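You operate a simulated robot arm through the tools that you are given. There is no shell and no other tool. Be economical: measure what you need, move in short steps, check, and stop when the job is done.

You run a simulated robot arm. Do the job below in one go: nothing can be reset, and whatever is moved stays where it is left.

Task
Shut the winder down: power off, bobbin into the green bobbin tray, thread free, cone on the rack, dial SLOW.
Fine: power off before the bobbin, thread free before the cone.

The check looks at the end state, three seconds after you hand in, the way a careful person would. Anything else that was tipped, shoved, dropped, spilled or broken makes it a failure.

Robot
A 5-joint arm with a two-finger parallel gripper, fixed in place. Base frame: the origin is at the foot of the arm, x ahead of it, y to its left, z up; the work surface is at about z = 12. Lengths are in mm, angles in rad, forces in N, time in s.
With the tool pointing down near the work surface it reaches from about 260 to 600 mm from the base axis. Its first joint turns from -1.152 to 1.152 rad. The tool tilts only in the upright plane through the base axis and itself; it spins freely about its own axis. Payload 1.57 kg.
The TCP is the grasp point between the finger pads, 30 mm short of the fingertips. In the tool frame z runs along the fingers and y along their closing line. Largest opening 80 mm; finger width 17, thickness 12; the body of the gripper, 40 by 82 mm, starts 80 mm behind the TCP.
Orientation is told as [roll, pitch, yaw] about the base's x, y, z axes, in that order, counted from this pose: with the fingers straight down and closing along the base's y, the tool's x points along the base's -x, its y along +y and its z along -z.

Tools
- The arm moves only by the tool arm_command. Its arguments are lists of equal length, an entry for each row: "translation": the shift along the tool's x, y, z in mm, a list of three; "turn": the turn, a rotation vector about the tool's x, y, z in rad, a list of three; "jaw": the finger opening in mm, from 0 to 80. In form: {"translation": [[dx, dy, dz], ...], "turn": [[ax, ay, az], ...], "jaw": [jaw, ...]}. A call has 1 to 12 rows; each row is the pose to reach, as a shift and turn from the pose commanded when the call began, along the tool's axes at that moment. Rows are played at 5 a second. More than 50 mm and 0.15 rad between two rows, or a gripper value outside its range, and nothing of the call is played. Where a pose cannot be reached the arm comes as near as it can. A force on the tool above 40 N (or 10 N above the force at the start of the call, whichever is more), or a blocked arm, ends the call early, and 0.2 s more pass. Each finger travels about 153 mm/s and halts on what it meets, pressing with about 28 N; the grip force reading is that of the motor and also rises with nothing between the fingers. The clock runs only during rows and for 0.2 s after the last one: add rows that repeat a pose to give the fingers time. The reply holds the time, the measured pose of the TCP, the force on the tool along the base axes, the opening and the grip force, in the units named above and with some noise.
- Cameras (640 x 400 px; columns grow to the right, rows downward): "scene" is fixed at [28.8, 383.9, 542.7]; the picture's right is [-0.85, -0.52, 0.00], its down [-0.20, 0.33, -0.92] and it looks along [0.48, -0.79, -0.38] (base axes); focal length 287 px, centre (320, 200). "wrist" rides on the gripper at [72, -7, -122] in the tool frame; the picture's right is [0.09, 1.00, 0.00], its down [-0.84, 0.08, -0.54] and it looks along [-0.54, 0.05, 0.84] (tool axes); focal length 238 px, centre (320, 200). There is no depth. A picture from a camera that has moved, and an enlarged one, comes with that camera's place and axes in the base frame and with its lens.
- capture(camera): a new picture of that camera. It takes no simulated time.
- enlarge(camera, box): a new picture of the part [left, top, right, bottom] of that camera's present view, enlarged. It takes no simulated time.
- hand_in(): hands the job in; it is judged then, once.

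Go step by step. Nothing tells you positions but the pictures and the camera data: compare them with the known pose of the tool, close in by small moves and look again before you grip or let go. The budget is 120 turns and 84 pictures, counting those below and the enlarged ones. Unless the task says otherwise, let go and move clear before handing in, and close with one line.

The tools are called after "Request:" as name(argument=value, ...) on one line, values as JSON. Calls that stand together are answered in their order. arm_command: Moves the arm, as the interface text tells. Its arguments: {"type":"object","properties":{"translation":{"type":"array","items":{"type":"array","items":{"type":"number"}}},"turn":{"type":"array","items":{"type":"array","items":{"type":"number"}}},"jaw":{"type":"array","items":{"type":"number"}}},"required":["translation","turn","jaw"]} The other tools are called the same way: capture (camera) takes a picture; enlarge (camera, box) takes an enlarged picture of a part of a camera's view; hand_in () hands the job in.

At the start:

```text
clock: 0.0
position: [392.4, -93.2, 394.3]
ee_rot: [-0.001, -0.002, 0.0]
ft_force: [0.0, -0.6, 0.1]
width: 80.2
finger_force: 0.1
```

scene: 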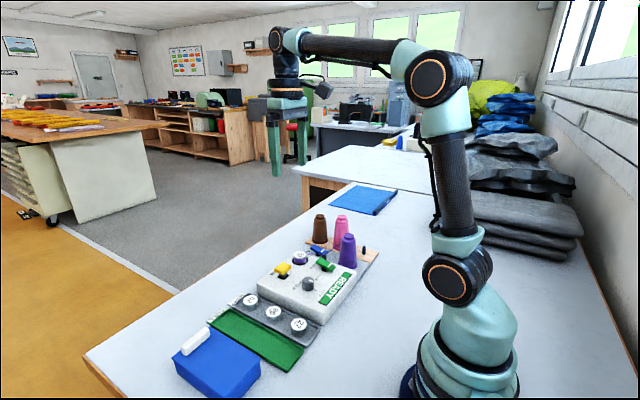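
wrist: 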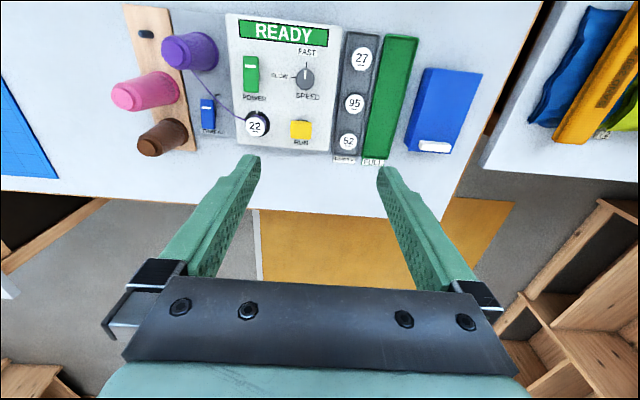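

The winder sits ahead of the arm: spool rack at -y, winder with display, power, dial and bobbin in the middle, then a bobbin holder and the green tray at +y. I'll enlarge both views for detail.

Request:
enlarge(camera="wrist", box=[110, 0, 350, 170])

Request:
enlarge(camera="scene", box=[200, 200, 400, 350])

Request:
enlarge(camera="wrist", box=[290, 10, 500, 180])

```text
2.35 times, centred on (230, 85) of wrist
camera zoom: at [321.4, -99.4, 516.9], right [-0.09, 1.0, 0.0], down [0.84, 0.08, 0.54], along [0.54, 0.05, -0.84], focal length 561 px, centre (532, 471)
```

zoom: 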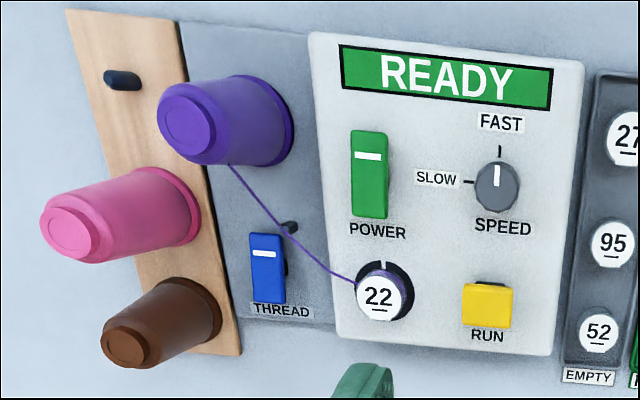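

```text
2.67 times, centred on (300, 275) of scene
camera zoom: at [28.8, 383.9, 542.7], right [-0.85, -0.52, 0.0], down [-0.2, 0.33, -0.92], along [0.48, -0.79, -0.38], focal length 766 px, centre (373, 0)
```

zoom: 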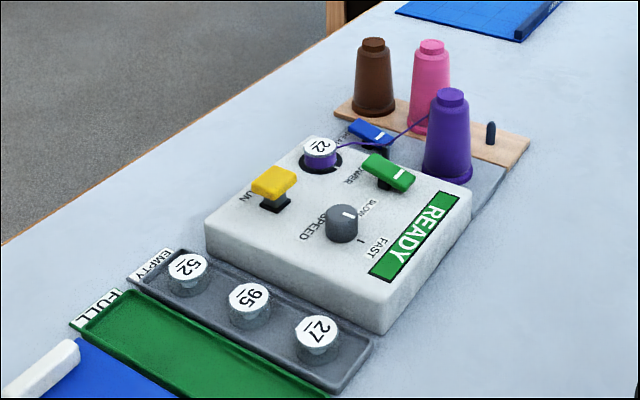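

```text
2.35 times, centred on (395, 95) of wrist
camera zoom: at [321.4, -99.4, 516.9], right [-0.09, 1.0, 0.0], down [0.84, 0.08, 0.54], along [0.54, 0.05, -0.84], focal length 561 px, centre (144, 447)
```

zoom: 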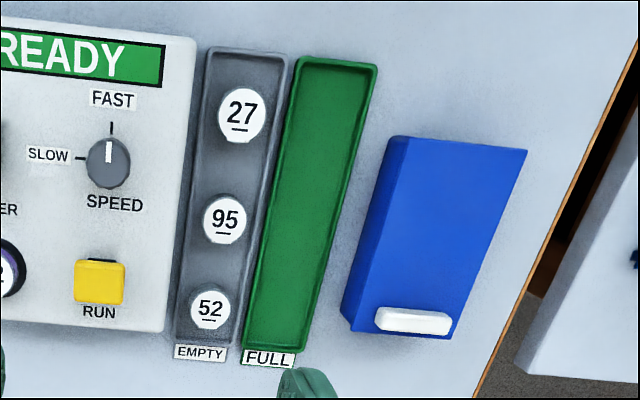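

The display says READY, so power is on. My estimates are: power switch (371,-213), bobbin 22 (460,-212, top 61), dial (370,-120), purple cone (346,-304, top 127), free peg (330,-386) and tray centre (400,45). I'm moving closer to look at the switches.

Request:
arm_command(translation=[[12, -19, 34], [24, -37, 68], [36, -56, 102], [48, -75, 136], [60, -93, 170], [72, -112, 204]], turn=[[0, 0, 0], [0, 0, 0], [0, 0, 0], [0, 0, 0], [0, 0, 0], [0, 0, 0]], jaw=[80, 80, 80, 80, 80, 80])

Request:
capture(camera="wrist")

Request:
enlarge(camera="scene", box=[270, 225, 370, 290])

```text
clock: 1.4
position: [321.0, -209.5, 191.1]
ee_rot: [0.0, 0.001, 0.002]
ft_force: [1.5, 0.1, -0.5]
width: 80.1
finger_force: 0.0
```

```text
78 pictures are left
camera wrist: at [250.0, -214.5, 312.6], right [-0.09, 1.0, 0.0], down [0.84, 0.08, 0.54], along [0.54, 0.05, -0.84], focal length 238 px, centre (320, 200)
```

wrist: 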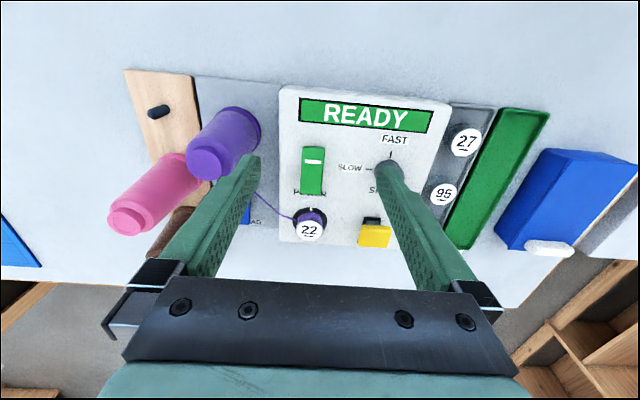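

```text
6.15 times, centred on (320, 258) of scene
camera zoom: at [28.8, 383.9, 542.7], right [-0.85, -0.52, 0.0], down [-0.2, 0.33, -0.92], along [0.48, -0.79, -0.38], focal length 1767 px, centre (320, -154)
```

zoom: 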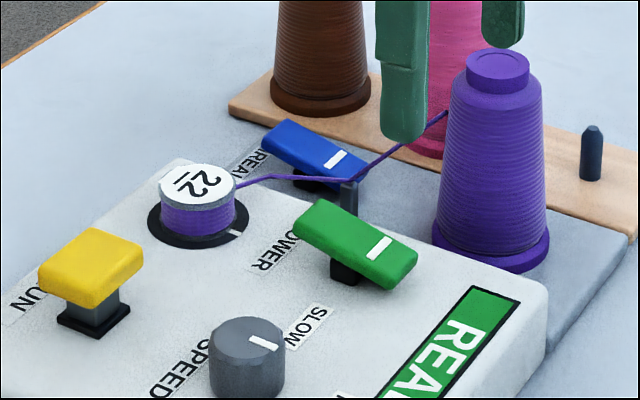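

Both rockers have their white-marked (near) end down and their far end raised. Pressing the far end of the green one should switch power off. I'll close the fingers and move over it at about (389,-211).

Request:
arm_command(translation=[[-25, -2, 20], [-50, -5, 40], [-68, -5, 65], [-68, -5, 75], [-68, -5, 75]], turn=[[0, 0, 0], [0, 0, 0], [0, 0, 0], [0, 0, 0], [0, 0, 0]], jaw=[40, 0, 0, 0, 0])

Request:
capture(camera="wrist")

Request:
enlarge(camera="scene", box=[270, 215, 370, 280])

```text
clock: 2.6
position: [388.1, -210.2, 118.7]
ee_rot: [-0.001, 0.0, -0.001]
ft_force: [-0.9, -0.2, 0.2]
width: 0.2
finger_force: 21.0
```

```text
76 pictures are left
camera wrist: at [317.0, -215.7, 239.8], right [-0.09, 1.0, 0.0], down [0.84, 0.08, 0.54], along [0.54, 0.05, -0.84], focal length 238 px, centre (320, 200)
```

wrist: 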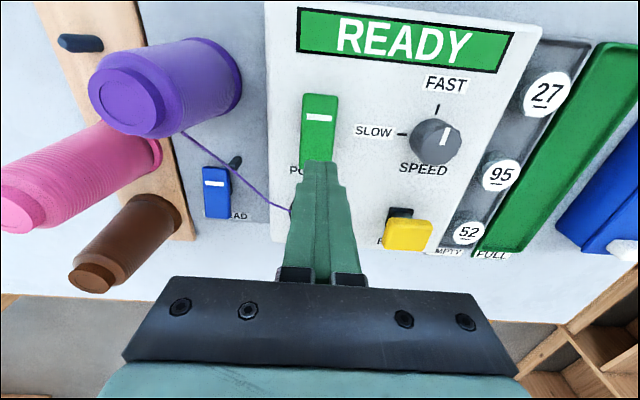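

```text
6.15 times, centred on (320, 248) of scene
camera zoom: at [28.8, 383.9, 542.7], right [-0.85, -0.52, 0.0], down [-0.2, 0.33, -0.92], along [0.48, -0.79, -0.38], focal length 1767 px, centre (320, -92)
```

zoom: 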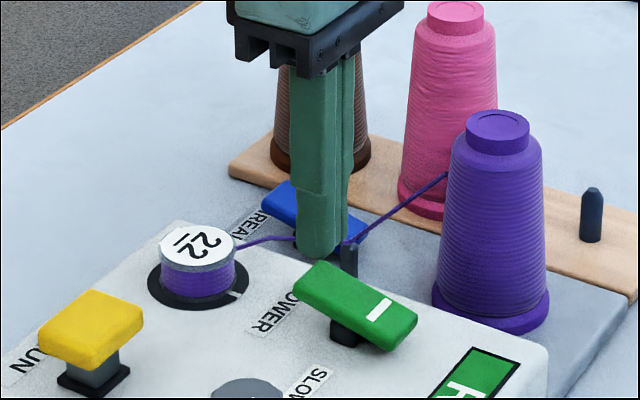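

Tip is above the far end of the green rocker. I'm descending gently.

Request:
arm_command(translation=[[0, 0, 8], [0, 0, 15], [0, 0, 20], [0, 0, 24], [0, 0, 28]], turn=[[0, 0, 0], [0, 0, 0], [0, 0, 0], [0, 0, 0], [0, 0, 0]], jaw=[0, 0, 0, 0, 0])

Request:
enlarge(camera="scene", box=[270, 225, 370, 290])

```text
clock: 3.8
position: [390.5, -212.5, 94.2]
ee_rot: [-0.006, -0.01, 0.002]
ft_force: [-0.2, -0.5, 3.1]
width: 0.1
finger_force: 20.7
stopped in row 5: the force on the tool passed its limit (the readings are from after the stop); the commanded pose is now the measured one
```

```text
6.15 times, centred on (320, 258) of scene
camera zoom: at [28.8, 383.9, 542.7], right [-0.85, -0.52, 0.0], down [-0.2, 0.33, -0.92], along [0.48, -0.79, -0.38], focal length 1767 px, centre (320, -154)
```

zoom: 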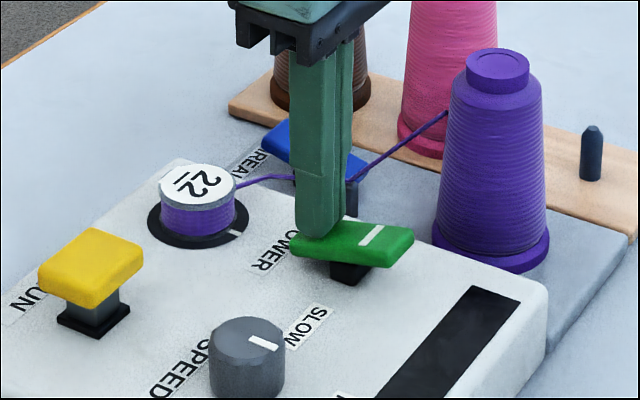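

Power is off (display dark, rocker flipped). Next I'll free the thread: the blue rocker's raised far end is near (464,-308, z≈40). I'm rising clear, moving across, and looking again.

Request:
arm_command(translation=[[0, 0, -40], [0, 0, -80], [-24, -32, -80], [-48, -64, -80], [-72, -95, -80], [-72, -95, -40], [-72, -95, -25], [-72, -95, -25]], turn=[[0, 0, 0], [0, 0, 0], [0, 0, 0], [0, 0, 0], [0, 0, 0], [0, 0, 0], [0, 0, 0], [0, 0, 0]], jaw=[0, 0, 0, 0, 0, 0, 0, 0])

Request:
capture(camera="wrist")

Request:
enlarge(camera="scene", box=[270, 200, 370, 265])

```text
clock: 5.6
position: [463.1, -306.5, 119.3]
ee_rot: [-0.006, -0.009, 0.001]
ft_force: [-0.1, 0.3, -0.8]
width: 0.1
finger_force: 21.4
```

```text
73 pictures are left
camera wrist: at [391.1, -312.0, 239.6], right [-0.09, 1.0, -0.01], down [0.83, 0.08, 0.55], along [0.55, 0.05, -0.84], focal length 238 px, centre (320, 200)
```

wrist: 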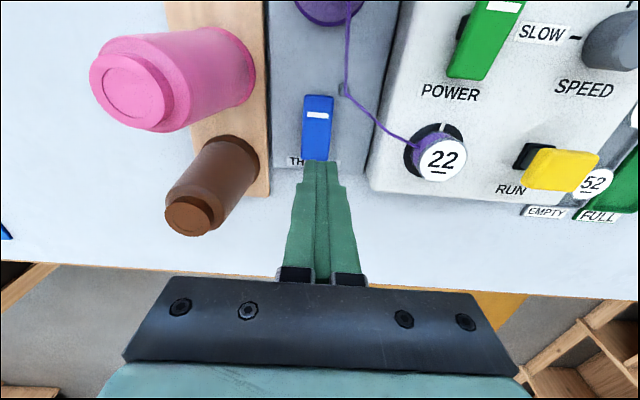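

```text
6.15 times, centred on (320, 232) of scene
camera zoom: at [28.8, 383.9, 542.7], right [-0.85, -0.52, 0.0], down [-0.2, 0.33, -0.92], along [0.48, -0.79, -0.38], focal length 1767 px, centre (320, 0)
```

zoom: 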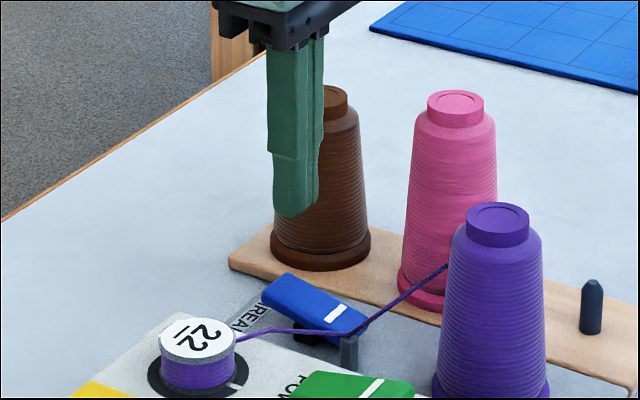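

The tip is lined up with the blue rocker (y≈-307). I'm descending onto its far end.

Request:
arm_command(translation=[[-2, 0, 15], [-2, 0, 30], [-2, 0, 40], [-2, 0, 45], [-2, 0, 49], [-2, 0, 53], [-2, 0, 57]], turn=[[0, 0, 0], [0, 0, 0], [0, 0, 0], [0, 0, 0], [0, 0, 0], [0, 0, 0], [0, 0, 0]], jaw=[0, 0, 0, 0, 0, 0, 0])

Request:
enlarge(camera="scene", box=[270, 215, 370, 280])

```text
clock: 7.2
position: [465.5, -308.2, 63.0]
ee_rot: [-0.005, -0.009, 0.002]
ft_force: [0.1, 2.0, 2.7]
width: 0.1
finger_force: 21.2
```

```text
6.15 times, centred on (320, 248) of scene
camera zoom: at [28.8, 383.9, 542.7], right [-0.85, -0.52, 0.0], down [-0.2, 0.33, -0.92], along [0.48, -0.79, -0.38], focal length 1767 px, centre (320, -92)
```

zoom: 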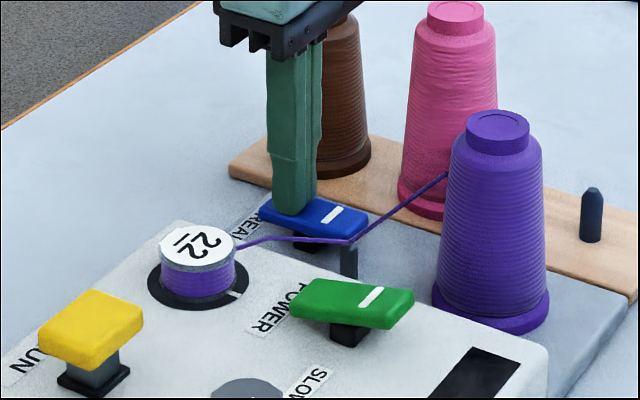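

Contact, and the rocker is partway. I'll press further.

Request:
arm_command(translation=[[0, 0, 3], [0, 0, 6], [0, 0, 9], [0, 0, 12]], turn=[[0, 0, 0], [0, 0, 0], [0, 0, 0], [0, 0, 0]], jaw=[0, 0, 0, 0])

Request:
enlarge(camera="scene", box=[270, 215, 370, 280])

```text
clock: 7.9
position: [468.1, -309.4, 62.3]
ee_rot: [-0.012, -0.017, 0.002]
ft_force: [-0.2, -0.4, 1.8]
width: 0.0
finger_force: 22.3
stopped in row 3: the force on the tool passed its limit (the readings are from after the stop); the commanded pose is now the measured one
```

```text
6.15 times, centred on (320, 248) of scene
camera zoom: at [28.8, 383.9, 542.7], right [-0.85, -0.52, 0.0], down [-0.2, 0.33, -0.92], along [0.48, -0.79, -0.38], focal length 1767 px, centre (320, -92)
```

zoom: 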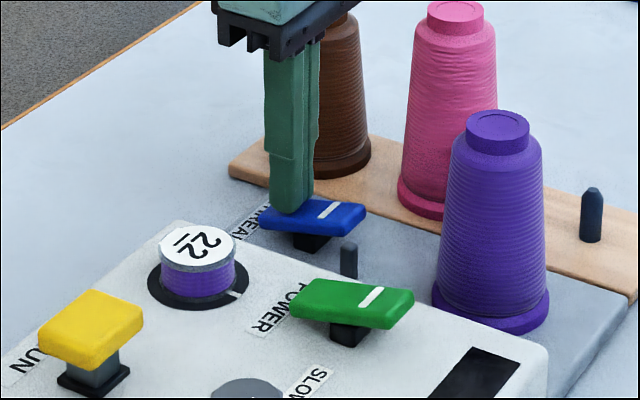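

The thread is gone and both rockers are flipped. Next is the bobbin: I'm rising and moving above (459,-212) with the fingers opening.

Request:
arm_command(translation=[[0, 0, -40], [0, 0, -75], [3, 33, -75], [6, 66, -75], [9, 97, -75], [9, 97, -65], [9, 97, -65]], turn=[[0, 0, 0], [-0.012, 0.017, 0], [-0.012, 0.017, 0], [-0.012, 0.017, 0], [-0.012, 0.017, 0], [-0.012, 0.017, 0], [-0.012, 0.017, 0]], jaw=[0, 0, 0, 30, 64, 64, 64])

Request:
capture(camera="wrist")

Request:
enlarge(camera="scene", box=[250, 215, 350, 280])

```text
clock: 9.5
position: [455.3, -208.7, 126.2]
ee_rot: [0.0, -0.002, 0.002]
ft_force: [-0.1, 0.3, 0.4]
width: 64.0
finger_force: 0.1
```

```text
69 pictures are left
camera wrist: at [384.4, -215.0, 246.9], right [-0.09, 1.0, 0.0], down [0.84, 0.08, 0.54], along [0.54, 0.05, -0.84], focal length 238 px, centre (320, 200)
```

wrist: 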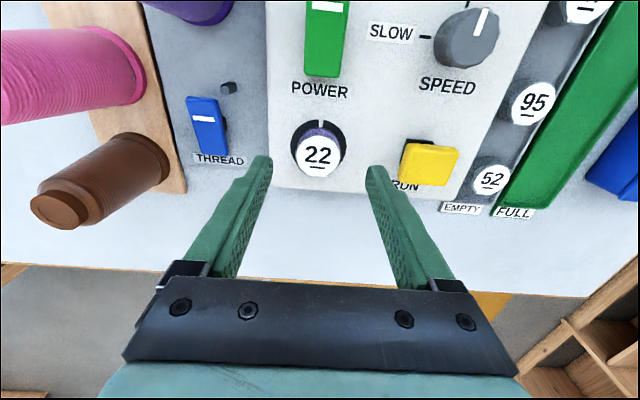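

```text
6.15 times, centred on (300, 248) of scene
camera zoom: at [28.8, 383.9, 542.7], right [-0.85, -0.52, 0.0], down [-0.2, 0.33, -0.92], along [0.48, -0.79, -0.38], focal length 1767 px, centre (443, -92)
```

zoom: 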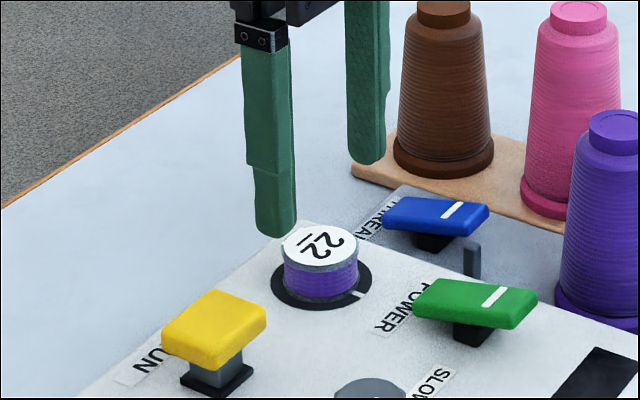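

The bobbin is at about (459,-210.5), top z≈61. I'm descending around it to TCP z≈76 and closing.

Request:
arm_command(translation=[[-3, -1, 15], [-3, -1, 30], [-3, -1, 42], [-3, -1, 49], [-3, -1, 49]], turn=[[0, 0, 0], [0, 0, 0], [0, 0, 0], [0, 0, 0], [0, 0, 0]], jaw=[64, 64, 64, 64, 64])

Request:
capture(camera="wrist")

Request:
enlarge(camera="scene", box=[250, 225, 350, 290])

```text
clock: 10.7
position: [460.4, -212.4, 78.0]
ee_rot: [0.0, -0.001, 0.003]
ft_force: [0.3, 0.1, -0.4]
width: 64.0
finger_force: 0.1
```

```text
67 pictures are left
camera wrist: at [389.6, -218.1, 197.6], right [-0.09, 1.0, 0.0], down [0.84, 0.08, 0.54], along [0.54, 0.05, -0.84], focal length 238 px, centre (320, 200)
```

wrist: 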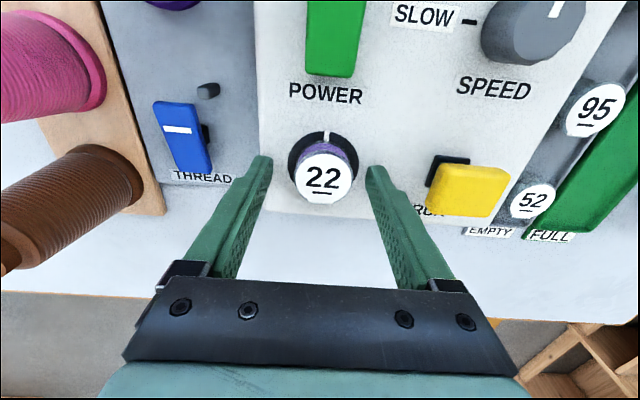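

```text
6.15 times, centred on (300, 258) of scene
camera zoom: at [28.8, 383.9, 542.7], right [-0.85, -0.52, 0.0], down [-0.2, 0.33, -0.92], along [0.48, -0.79, -0.38], focal length 1767 px, centre (443, -154)
```

zoom: 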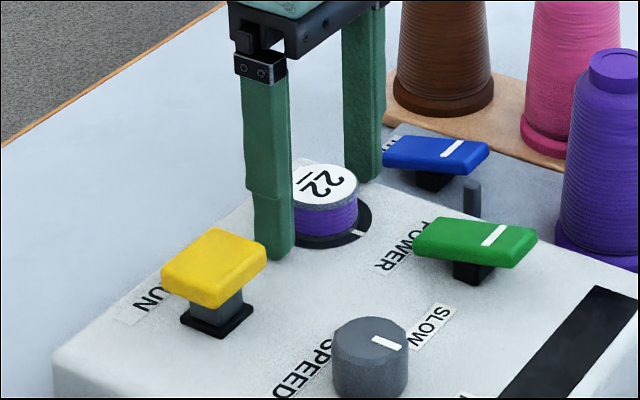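

Fingers straddle the bobbin. I'm closing on it.

Request:
arm_command(translation=[[-1, 1, 0], [-1, 1, 0], [-1, 1, 0], [-1, 1, 0]], turn=[[0, 0, 0], [0, 0, 0], [0, 0, 0], [0, 0, 0]], jaw=[50, 40, 30, 30])

Request:
capture(camera="wrist")

```text
clock: 11.7
position: [461.9, -211.4, 76.8]
ee_rot: [0.0, 0.0, 0.004]
ft_force: [-0.1, -0.8, 0.2]
width: 36.5
finger_force: 28.8
```

```text
65 pictures are left
camera wrist: at [390.5, -217.3, 198.1], right [-0.09, 1.0, 0.0], down [0.84, 0.08, 0.54], along [0.54, 0.05, -0.84], focal length 238 px, centre (320, 200)
```

wrist: 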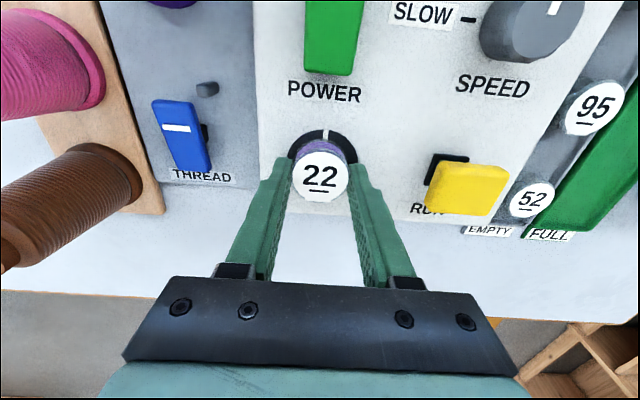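

The bobbin is gripped (36.5 mm). I'll lift it straight up, then carry it to above the tray while turning the gripper so the fingers close along the tray's length.

Request:
arm_command(translation=[[0, 0, -20], [0, 0, -60], [4, 25, -70], [8, 50, -70], [12, 76, -70], [16, 101, -70], [20, 126, -70], [24, 151, -70], [28, 176, -70], [32, 202, -70], [36, 227, -70], [40, 252, -70]], turn=[[0, 0, 0], [0, 0, 0], [0, 0, -0.145], [0, 0, -0.29], [0, 0, -0.435], [0, 0, -0.58], [0, 0, -0.725], [0, 0, -0.87], [0, 0, -1.015], [0, 0, -1.16], [0, 0, -1.305], [0, 0, -1.45]], jaw=[30, 30, 30, 30, 30, 30, 30, 30, 30, 30, 30, 30])

Request:
capture(camera="wrist")

Request:
capture(camera="scene")

```text
clock: 14.3
position: [421.1, 40.2, 147.9]
ee_rot: [-0.001, 0.001, 1.456]
ft_force: [0.3, -0.4, -1.1]
width: 36.5
finger_force: 28.3
```

```text
64 pictures are left
camera wrist: at [420.0, -31.9, 268.7], right [-1.0, 0.02, 0.0], down [0.02, 0.84, 0.54], along [0.01, 0.54, -0.84], focal length 238 px, centre (320, 200)
```

wrist: 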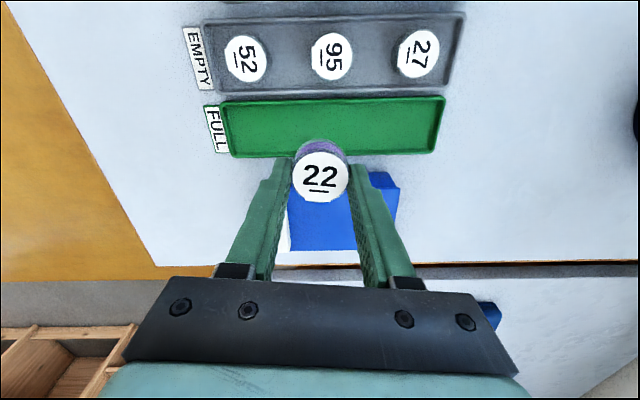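

```text
63 pictures are left
```

scene: 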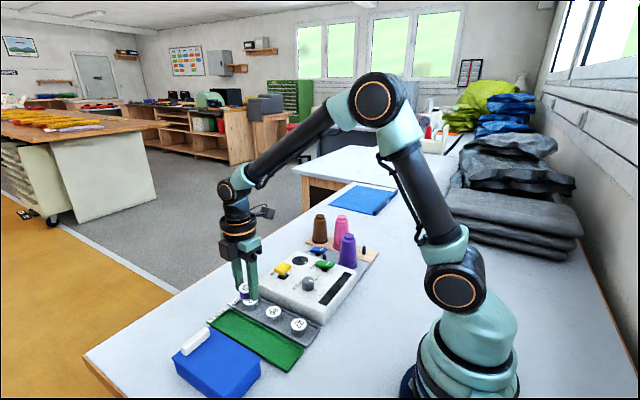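

The tray spans about x 300–518 and y 11–68, and the bobbin is over its centreline. I'm descending most of the way.

Request:
arm_command(translation=[[0, 0, 25], [0, 0, 50], [0, 0, 70], [0, 0, 85], [0, 0, 85]], turn=[[0, 0, -0.05], [0, 0, -0.115], [0, 0, -0.115], [0, 0, -0.115], [0, 0, -0.115]], jaw=[30, 30, 30, 30, 30])

Request:
capture(camera="wrist")

Request:
enlarge(camera="scene", box=[200, 280, 300, 345])

```text
clock: 15.5
position: [419.6, 37.1, 62.5]
ee_rot: [0.0, 0.0, 1.568]
ft_force: [0.2, -0.3, -0.1]
width: 36.8
finger_force: 28.4
```

```text
62 pictures are left
camera wrist: at [426.3, -33.0, 183.0], right [-1.0, -0.09, 0.0], down [-0.07, 0.84, 0.54], along [-0.05, 0.54, -0.84], focal length 238 px, centre (320, 200)
```

wrist: 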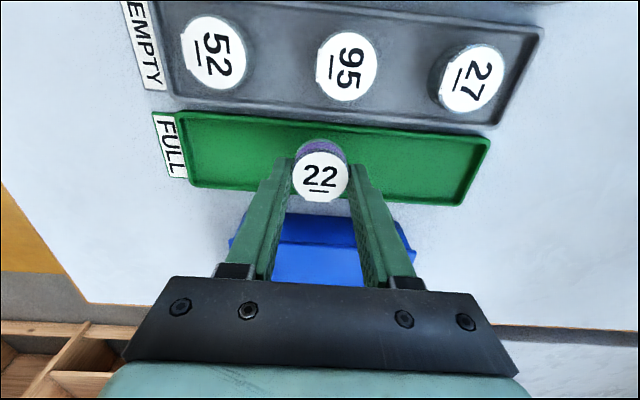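

```text
6.15 times, centred on (250, 312) of scene
camera zoom: at [28.8, 383.9, 542.7], right [-0.85, -0.52, 0.0], down [-0.2, 0.33, -0.92], along [0.48, -0.79, -0.38], focal length 1767 px, centre (751, -492)
```

zoom: 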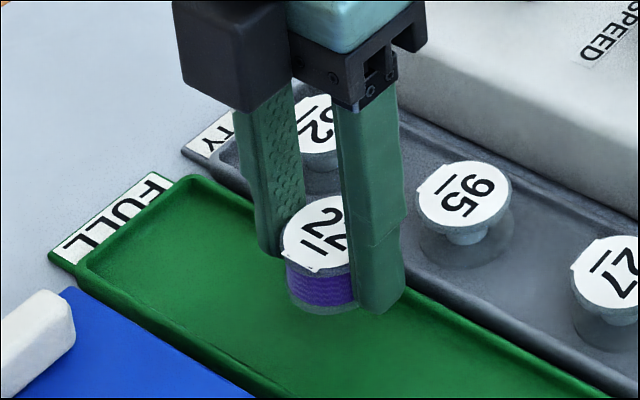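

The bobbin is about 15 mm above the tray floor and well inside it. I'll lower slowly.

Request:
arm_command(translation=[[0, 0, 3], [0, 0, 6], [0, 0, 9], [0, 0, 9]], turn=[[0, 0, 0], [0, 0, 0], [0, 0, 0], [0, 0, 0]], jaw=[30, 30, 30, 30])

Request:
enlarge(camera="scene", box=[200, 280, 300, 345])

```text
clock: 16.5
position: [420.3, 38.0, 51.7]
ee_rot: [0.001, -0.001, 1.568]
ft_force: [-0.8, 0.1, -0.9]
width: 36.5
finger_force: 28.0
```

```text
6.15 times, centred on (250, 312) of scene
camera zoom: at [28.8, 383.9, 542.7], right [-0.85, -0.52, 0.0], down [-0.2, 0.33, -0.92], along [0.48, -0.79, -0.38], focal length 1767 px, centre (751, -492)
```

zoom: 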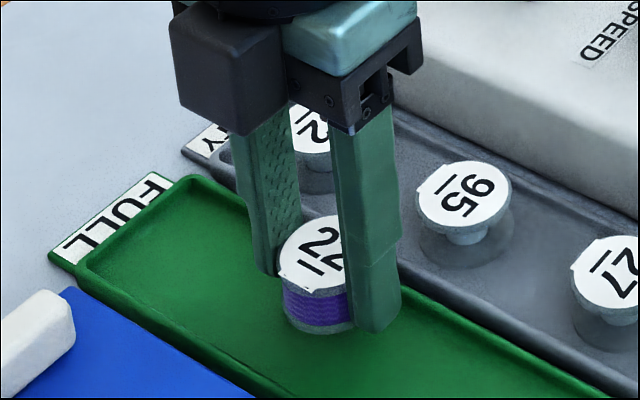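

Request:
arm_command(translation=[[0, 0, 1], [0, 0, 2], [0, 0, 3], [0, 0, 4]], turn=[[0, 0, 0], [0, 0, 0], [0, 0, 0], [0, 0, 0]], jaw=[30, 30, 30, 30])

Request:
enlarge(camera="scene", box=[200, 280, 300, 345])

```text
clock: 17.5
position: [420.9, 41.0, 48.7]
ee_rot: [-0.001, 0.0, 1.567]
ft_force: [-0.2, 0.5, -0.7]
width: 36.2
finger_force: 28.1
```

```text
6.15 times, centred on (250, 312) of scene
camera zoom: at [28.8, 383.9, 542.7], right [-0.85, -0.52, 0.0], down [-0.2, 0.33, -0.92], along [0.48, -0.79, -0.38], focal length 1767 px, centre (751, -492)
```

zoom: 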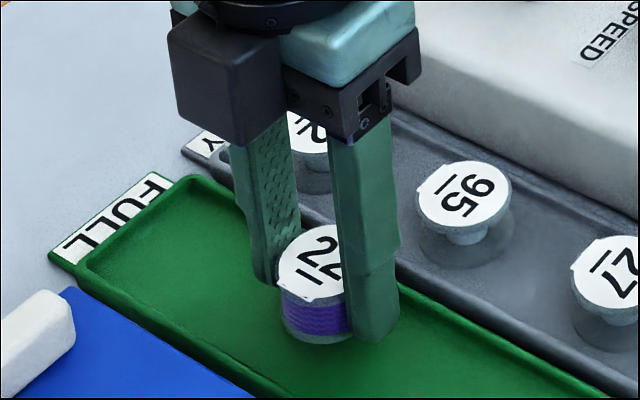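

Still no contact, so I'm continuing in 1 mm rows.

Request:
arm_command(translation=[[0, 0, 1], [0, 0, 2], [0, 0, 3], [0, 0, 4], [0, 0, 4]], turn=[[0, 0, 0], [0, 0, 0], [0, 0, 0], [0, 0, 0], [0, 0, 0]], jaw=[30, 30, 30, 30, 30])

Request:
enlarge(camera="scene", box=[200, 280, 300, 345])

```text
clock: 18.7
position: [420.8, 40.1, 43.9]
ee_rot: [0.001, 0.0, 1.567]
ft_force: [0.0, -0.6, 0.7]
width: 36.3
finger_force: 28.4
```

```text
6.15 times, centred on (250, 312) of scene
camera zoom: at [28.8, 383.9, 542.7], right [-0.85, -0.52, 0.0], down [-0.2, 0.33, -0.92], along [0.48, -0.79, -0.38], focal length 1767 px, centre (751, -492)
```

zoom: 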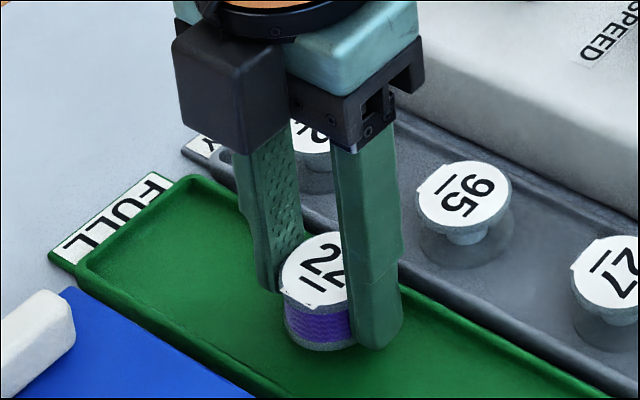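

Request:
arm_command(translation=[[0, 0, 0.7], [0, 0, 1.4], [0, 0, 2], [0, 0, 2]], turn=[[0, 0, 0], [0, 0, 0], [0, 0, 0], [0, 0, 0]], jaw=[30, 30, 30, 30])

Request:
enlarge(camera="scene", box=[225, 290, 275, 322])

```text
clock: 19.7
position: [420.1, 40.7, 43.6]
ee_rot: [0.001, -0.003, 1.565]
ft_force: [0.0, -0.2, -0.3]
width: 36.3
finger_force: 28.2
```

```text
12.50 times, centred on (250, 306) of scene
camera zoom: at [28.8, 383.9, 542.7], right [-0.85, -0.52, 0.0], down [-0.2, 0.33, -0.92], along [0.48, -0.79, -0.38], focal length 3589 px, centre (1195, -1125)
```

zoom: 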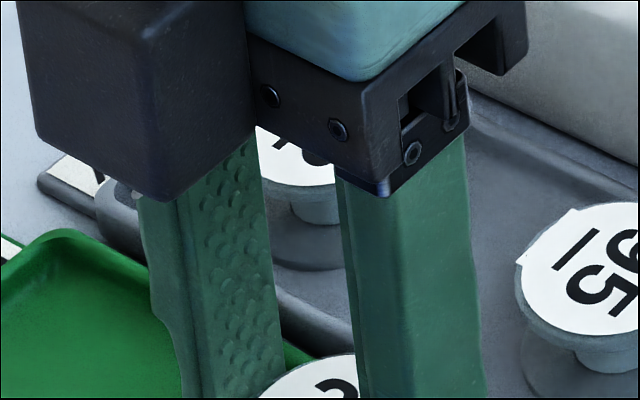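

The height has essentially stopped changing, so the bobbin is at the floor. I'm releasing gently and rising.

Request:
arm_command(translation=[[0, 0, 0], [0, 0, 0], [0, 0, 0], [0, 0, -15], [0, 0, -40], [0, 0, -80], [0, 0, -110], [0, 0, -110]], turn=[[0, 0, 0], [0, 0, 0], [0, 0, 0], [0, 0, 0], [0, 0, 0], [0, 0, 0], [0, 0, 0], [0, 0, 0]], jaw=[42, 56, 60, 60, 60, 60, 60, 60])

Request:
enlarge(camera="scene", box=[200, 280, 300, 345])

```text
clock: 21.5
position: [420.5, 40.9, 153.7]
ee_rot: [0.0, 0.0, 1.567]
ft_force: [0.4, 0.6, 0.0]
width: 60.2
finger_force: 0.0
```

```text
6.15 times, centred on (250, 312) of scene
camera zoom: at [28.8, 383.9, 542.7], right [-0.85, -0.52, 0.0], down [-0.2, 0.33, -0.92], along [0.48, -0.79, -0.38], focal length 1767 px, centre (751, -492)
```

zoom: 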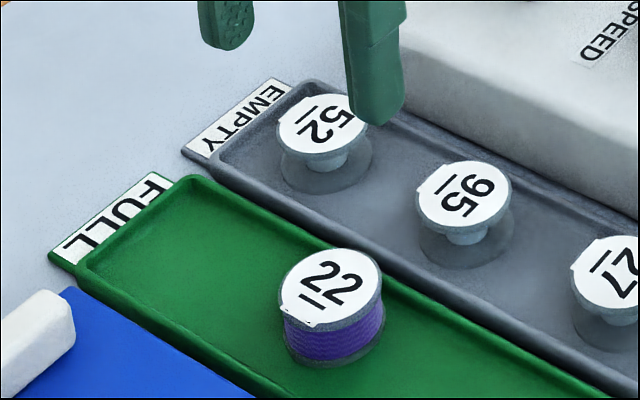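

Bobbin 22 stands upright in the green tray. Next is the dial near (370,-120): I'm moving above it and turning the gripper back to yaw 0.

Request:
arm_command(translation=[[15, 5, 0], [30, 9, 0], [44, 14, 0], [59, 18, 0], [73, 23, 0], [88, 27, 0], [102, 32, 0], [117, 36, 0], [132, 41, 0], [146, 45, 0], [161, 50, 10], [161, 50, 20]], turn=[[0, 0, 0.142], [0, 0, 0.285], [0, 0, 0.427], [0, 0, 0.57], [0, 0, 0.712], [0, 0, 0.855], [0, 0, 0.997], [0, 0, 1.14], [0, 0, 1.282], [0, 0, 1.425], [0, 0, 1.567], [0, 0, 1.567]], jaw=[60, 60, 60, 60, 60, 60, 60, 60, 60, 60, 60, 60])

Request:
capture(camera="wrist")

Request:
enlarge(camera="scene", box=[260, 240, 360, 305])

```text
clock: 24.1
position: [369.9, -121.0, 132.9]
ee_rot: [-0.001, -0.001, -0.002]
ft_force: [0.0, -0.6, 0.4]
width: 60.0
finger_force: 0.1
```

```text
55 pictures are left
camera wrist: at [298.2, -127.6, 254.2], right [-0.09, 1.0, 0.0], down [0.84, 0.08, 0.54], along [0.54, 0.05, -0.84], focal length 238 px, centre (320, 200)
```

wrist: 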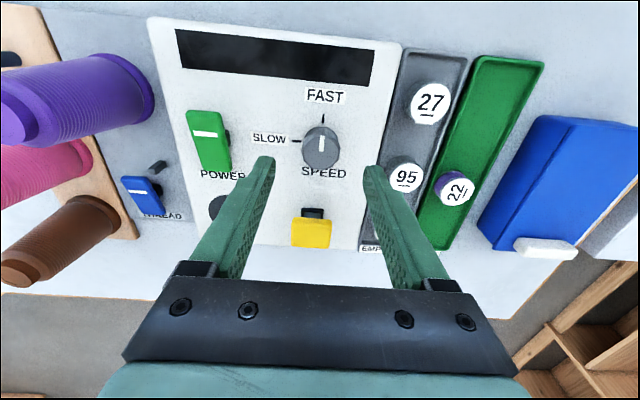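

```text
6.15 times, centred on (310, 272) of scene
camera zoom: at [28.8, 383.9, 542.7], right [-0.85, -0.52, 0.0], down [-0.2, 0.33, -0.92], along [0.48, -0.79, -0.38], focal length 1767 px, centre (382, -246)
```

zoom: 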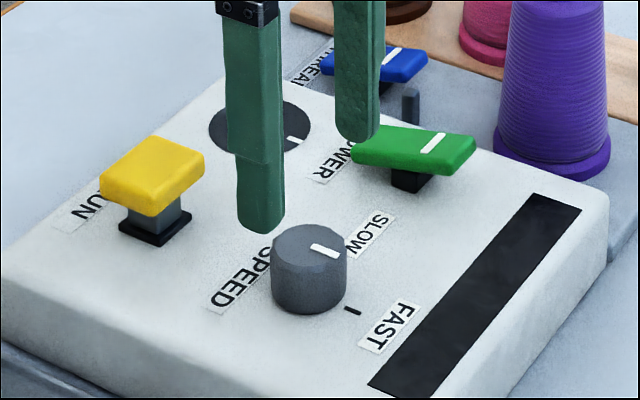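

The dial is at (373,-121), top z≈65, and points to FAST (-x); SLOW is toward -y. I'm descending around it and gripping.

Request:
arm_command(translation=[[-3, 0, 20], [-3, 0, 40], [-3, 0, 55], [-3, 0, 55], [-3, 0, 55], [-3, 0, 55], [-3, 0, 55]], turn=[[0, 0, 0], [0, 0, 0], [0, 0, 0], [0, 0, 0], [0, 0, 0], [0, 0, 0], [0, 0, 0]], jaw=[60, 60, 60, 60, 42, 25, 25])

Request:
capture(camera="wrist")

```text
clock: 25.7
position: [371.7, -121.8, 76.6]
ee_rot: [0.0, 0.001, 0.002]
ft_force: [0.1, 10.9, 0.2]
width: 34.2
finger_force: 5.6
```

```text
53 pictures are left
camera wrist: at [301.7, -128.3, 198.7], right [-0.09, 1.0, 0.0], down [0.84, 0.08, 0.54], along [0.54, 0.05, -0.84], focal length 238 px, centre (320, 200)
```

wrist: 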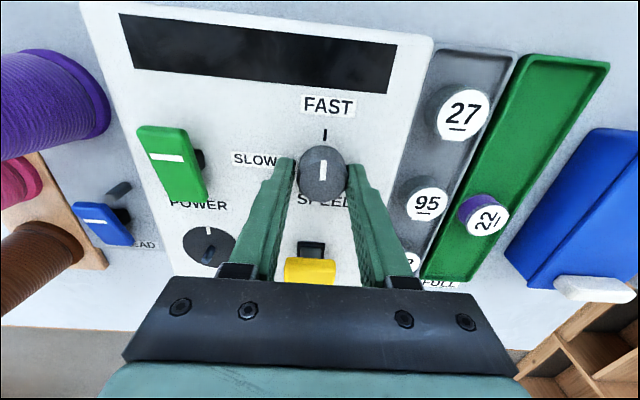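

A sideways force shows one finger touching first. I'll re-centre slightly (+y, -x) and close again.

Request:
arm_command(translation=[[0, 0, 0], [2, 1.2, 0], [2, 1.2, 0], [2, 1.2, 0], [2, 1.2, 0]], turn=[[0, 0, 0], [0, 0, 0], [0, 0, 0], [0, 0, 0], [0, 0, 0]], jaw=[42, 42, 30, 28, 28])

Request:
capture(camera="wrist")

```text
clock: 26.9
position: [371.4, -120.6, 78.5]
ee_rot: [-0.001, -0.001, 0.0]
ft_force: [0.8, -6.3, -1.1]
width: 31.9
finger_force: 40.8
```

```text
52 pictures are left
camera wrist: at [299.9, -126.9, 199.0], right [-0.09, 1.0, 0.0], down [0.84, 0.08, 0.54], along [0.54, 0.05, -0.84], focal length 238 px, centre (320, 200)
```

wrist: 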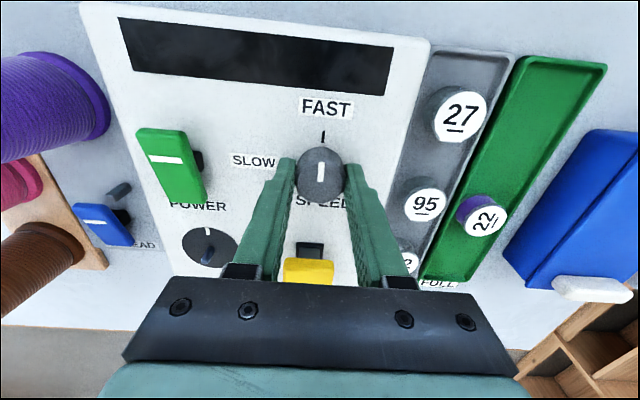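

Gripped on both sides. I'll turn the dial counter-clockwise (toward SLOW) about halfway and check.

Request:
arm_command(translation=[[0, -0.4, 0], [0, -0.4, 0], [0, -0.4, 0], [0, -0.4, 0], [0, -0.4, 0], [0, -0.4, 0]], turn=[[0, 0, -0.14], [0, 0, -0.28], [0, 0, -0.42], [0, 0, -0.56], [0, 0, -0.7], [0, 0, -0.785]], jaw=[28, 28, 28, 28, 28, 28])

Request:
capture(camera="wrist")

```text
clock: 28.3
position: [371.8, -120.5, 78.4]
ee_rot: [0.0, 0.001, 0.786]
ft_force: [0.6, -22.6, 0.7]
width: 31.6
finger_force: 40.4
```

```text
51 pictures are left
camera wrist: at [325.8, -175.7, 199.0], right [-0.77, 0.64, 0.0], down [0.54, 0.65, 0.54], along [0.35, 0.42, -0.84], focal length 238 px, centre (320, 200)
```

wrist: 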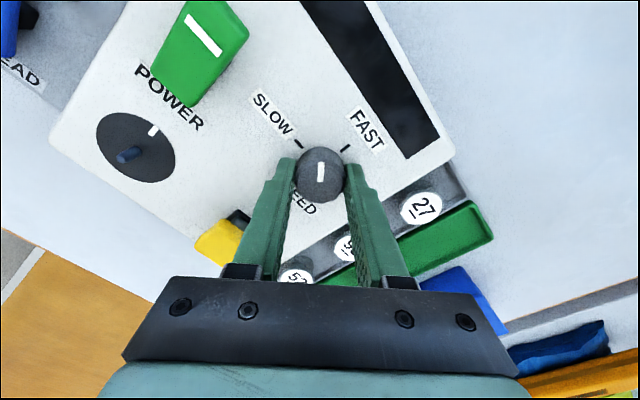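

It is turning well. I'll ease off the sideways force and finish the quarter turn.

Request:
arm_command(translation=[[0.85, -0.85, 0], [0.85, -0.85, 0], [0.85, -0.85, 0], [0.85, -0.85, 0], [0.85, -0.85, 0], [0.85, -0.85, 0]], turn=[[0, 0, -0.14], [0, 0, -0.28], [0, 0, -0.42], [0, 0, -0.56], [0, 0, -0.7], [0, 0, -0.79]], jaw=[28, 28, 28, 28, 28, 28])

Request:
capture(camera="wrist")

Request:
enlarge(camera="scene", box=[260, 240, 360, 305])

```text
clock: 29.7
position: [369.5, -120.3, 78.4]
ee_rot: [0.001, 0.001, 1.577]
ft_force: [12.6, -3.9, -12.4]
width: 31.7
finger_force: 40.6
```

```text
50 pictures are left
camera wrist: at [379.0, -191.9, 199.1], right [-0.99, -0.1, 0.0], down [-0.08, 0.84, 0.54], along [-0.05, 0.54, -0.84], focal length 238 px, centre (320, 200)
```

wrist: 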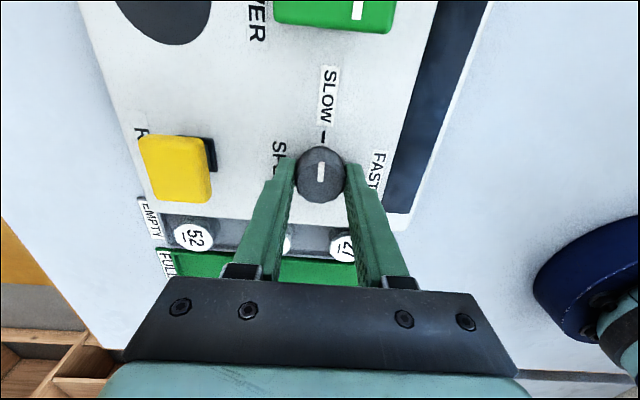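

```text
6.15 times, centred on (310, 272) of scene
camera zoom: at [28.8, 383.9, 542.8], right [-0.85, -0.52, 0.0], down [-0.2, 0.33, -0.92], along [0.48, -0.79, -0.38], focal length 1767 px, centre (382, -246)
```

zoom: 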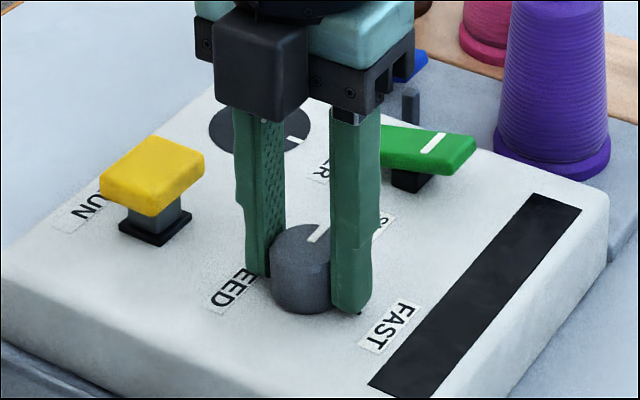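

The pointer lines up with the SLOW mark. I'm releasing and rising.

Request:
arm_command(translation=[[0, 0, 0], [0, 0, 0], [0, 0, 0], [0, 0, -20], [0, 0, -60], [0, 0, -105], [0, 0, -105]], turn=[[0, 0, 0], [0, 0, 0], [0, 0, 0], [0, 0, 0], [0, 0, 0], [0, 0, 0], [0, 0, 0]], jaw=[34, 42, 50, 50, 60, 60, 60])

Request:
enlarge(camera="scene", box=[260, 240, 360, 305])

Request:
capture(camera="wrist")

```text
clock: 31.3
position: [371.4, -122.6, 185.3]
ee_rot: [0.0, 0.0, 1.577]
ft_force: [0.2, -0.6, -0.4]
width: 60.0
finger_force: 0.1
```

```text
6.15 times, centred on (310, 272) of scene
camera zoom: at [28.8, 383.9, 542.7], right [-0.85, -0.52, 0.0], down [-0.2, 0.33, -0.92], along [0.48, -0.79, -0.38], focal length 1767 px, centre (382, -246)
```

zoom: 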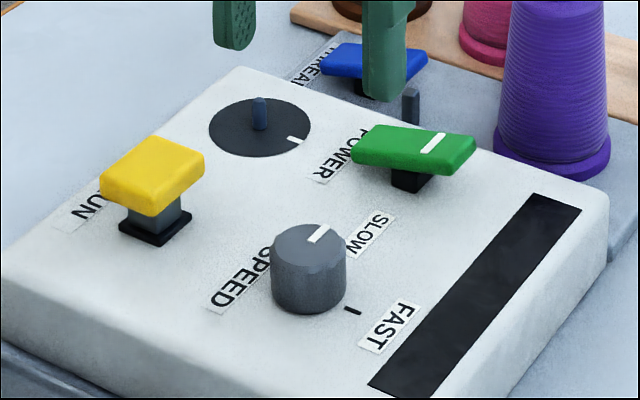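

```text
47 pictures are left
camera wrist: at [378.5, -193.9, 306.2], right [-1.0, -0.1, 0.0], down [-0.08, 0.84, 0.54], along [-0.05, 0.54, -0.84], focal length 238 px, centre (320, 200)
```

wrist: 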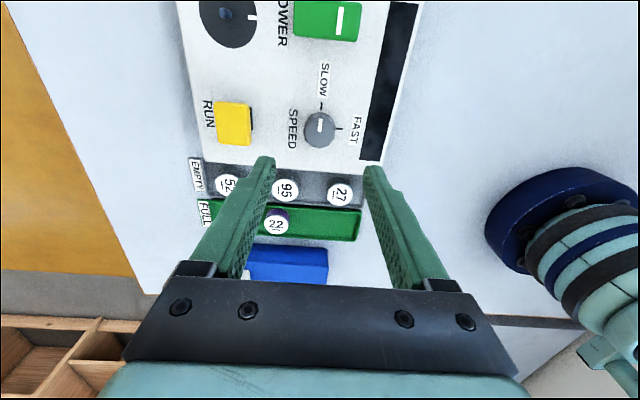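

The dial points at SLOW. Next is the cone: I'm moving above (346,-302) and turning back to yaw 0.

Request:
arm_command(translation=[[16, 2, -5], [33, 5, -10], [49, 7, -10], [65, 9, -10], [82, 11, -10], [98, 14, -10], [115, 16, -10], [131, 18, -10], [147, 20, -10], [164, 23, -10], [180, 25, -10], [180, 25, -10]], turn=[[0, 0, 0.143], [0, 0, 0.287], [0, 0, 0.43], [0, 0, 0.573], [0, 0, 0.717], [0, 0, 0.86], [0, 0, 1.004], [0, 0, 1.147], [0, 0, 1.29], [0, 0, 1.434], [0, 0, 1.577], [0, 0, 1.577]], jaw=[60, 60, 60, 60, 60, 60, 60, 70, 70, 70, 70, 70])

Request:
capture(camera="wrist")

Request:
enlarge(camera="scene", box=[290, 190, 400, 280])

```text
clock: 33.9
position: [346.6, -303.0, 191.8]
ee_rot: [0.0, -0.001, -0.003]
ft_force: [0.3, -0.4, 0.3]
width: 70.1
finger_force: 0.0
```

```text
46 pictures are left
camera wrist: at [275.1, -308.4, 313.6], right [-0.09, 1.0, 0.0], down [0.84, 0.07, 0.54], along [0.54, 0.05, -0.84], focal length 238 px, centre (320, 200)
```

wrist: 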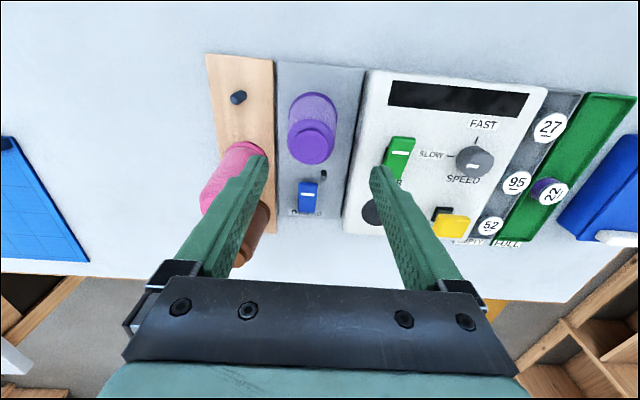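

```text
4.44 times, centred on (345, 235) of scene
camera zoom: at [28.8, 383.9, 542.7], right [-0.85, -0.52, 0.0], down [-0.2, 0.33, -0.92], along [0.48, -0.79, -0.38], focal length 1276 px, centre (209, 44)
```

zoom: 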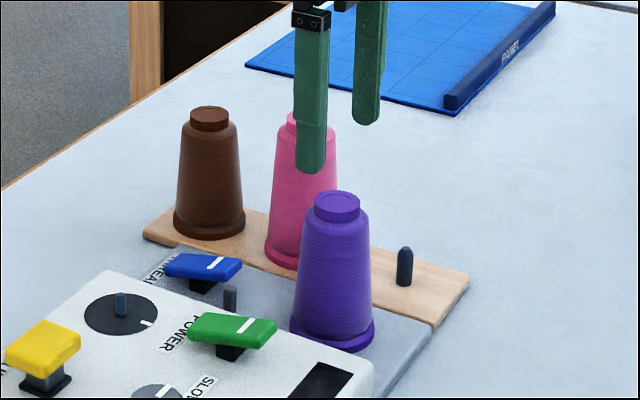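

The cone is at about (347,-308), top z≈118. Before gripping, I'm moving over the free peg to measure it more accurately.

Request:
arm_command(translation=[[4, -28, 0], [9, -56, 0], [14, -85, 0], [14, -85, 10], [14, -85, 10]], turn=[[0, 0, 0], [0, 0, 0], [0, 0, 0], [0, 0, 0], [0, 0, 0]], jaw=[70, 70, 70, 70, 70])

Request:
capture(camera="wrist")

Request:
enlarge(camera="wrist", box=[260, 60, 420, 160])

```text
clock: 35.1
position: [331.1, -385.5, 182.8]
ee_rot: [0.002, 0.001, -0.003]
ft_force: [0.7, -0.4, 0.1]
width: 69.8
finger_force: 0.0
```

```text
44 pictures are left
camera wrist: at [260.3, -391.9, 303.4], right [-0.09, 1.0, 0.0], down [0.84, 0.08, 0.54], along [0.54, 0.05, -0.84], focal length 238 px, centre (320, 200)
```

wrist: 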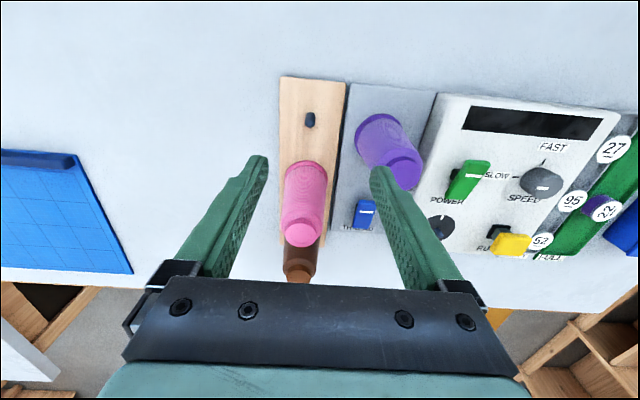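

```text
4.00 times, centred on (340, 110) of wrist
camera zoom: at [260.3, -391.9, 303.4], right [-0.09, 1.0, 0.0], down [0.84, 0.08, 0.54], along [0.54, 0.05, -0.84], focal length 953 px, centre (240, 560)
```

zoom: 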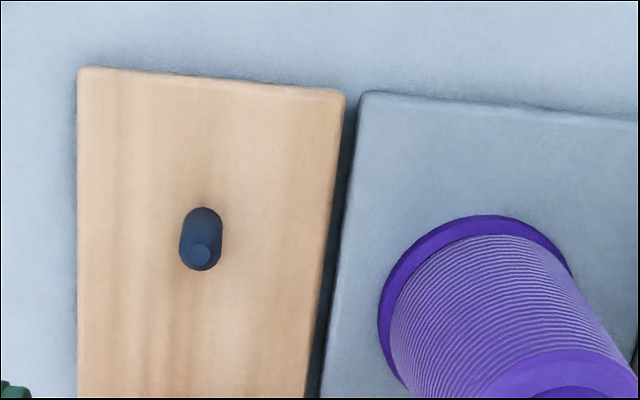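

The free peg is at roughly (-17,-85) mm relative to the cone, tip about z≈51. I'm returning over the purple cone for a centred look before gripping.

Request:
arm_command(translation=[[-5, 26, 0], [-10, 52, 0], [-14, 78, 0], [-14, 78, 20], [-14, 78, 20]], turn=[[0, 0, 0], [0, 0, 0], [0, 0, 0], [0, 0, 0], [0, 0, 0]], jaw=[70, 70, 70, 78, 78])

Request:
capture(camera="wrist")

Request:
enlarge(camera="scene", box=[290, 190, 400, 280])

```text
clock: 36.3
position: [348.0, -307.6, 164.3]
ee_rot: [0.001, 0.001, -0.002]
ft_force: [0.6, 0.4, 0.0]
width: 78.2
finger_force: 0.1
```

```text
42 pictures are left
camera wrist: at [276.4, -314.1, 284.2], right [-0.09, 1.0, 0.0], down [0.84, 0.08, 0.54], along [0.54, 0.05, -0.84], focal length 238 px, centre (320, 200)
```

wrist: 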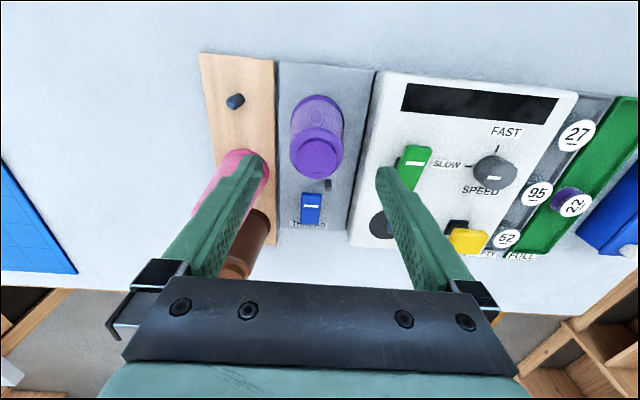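

```text
4.44 times, centred on (345, 235) of scene
camera zoom: at [28.8, 383.9, 542.7], right [-0.85, -0.52, 0.0], down [-0.2, 0.33, -0.92], along [0.48, -0.79, -0.38], focal length 1276 px, centre (209, 44)
```

zoom: 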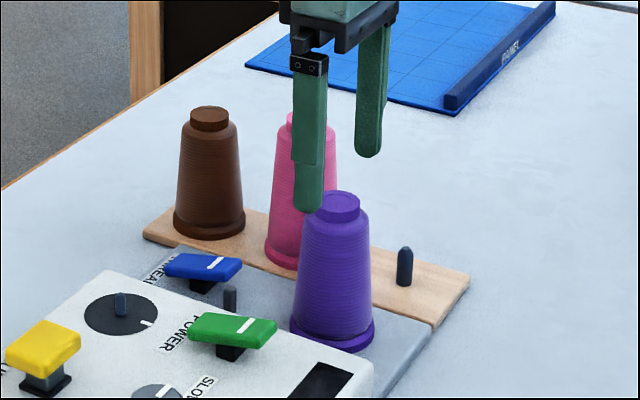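

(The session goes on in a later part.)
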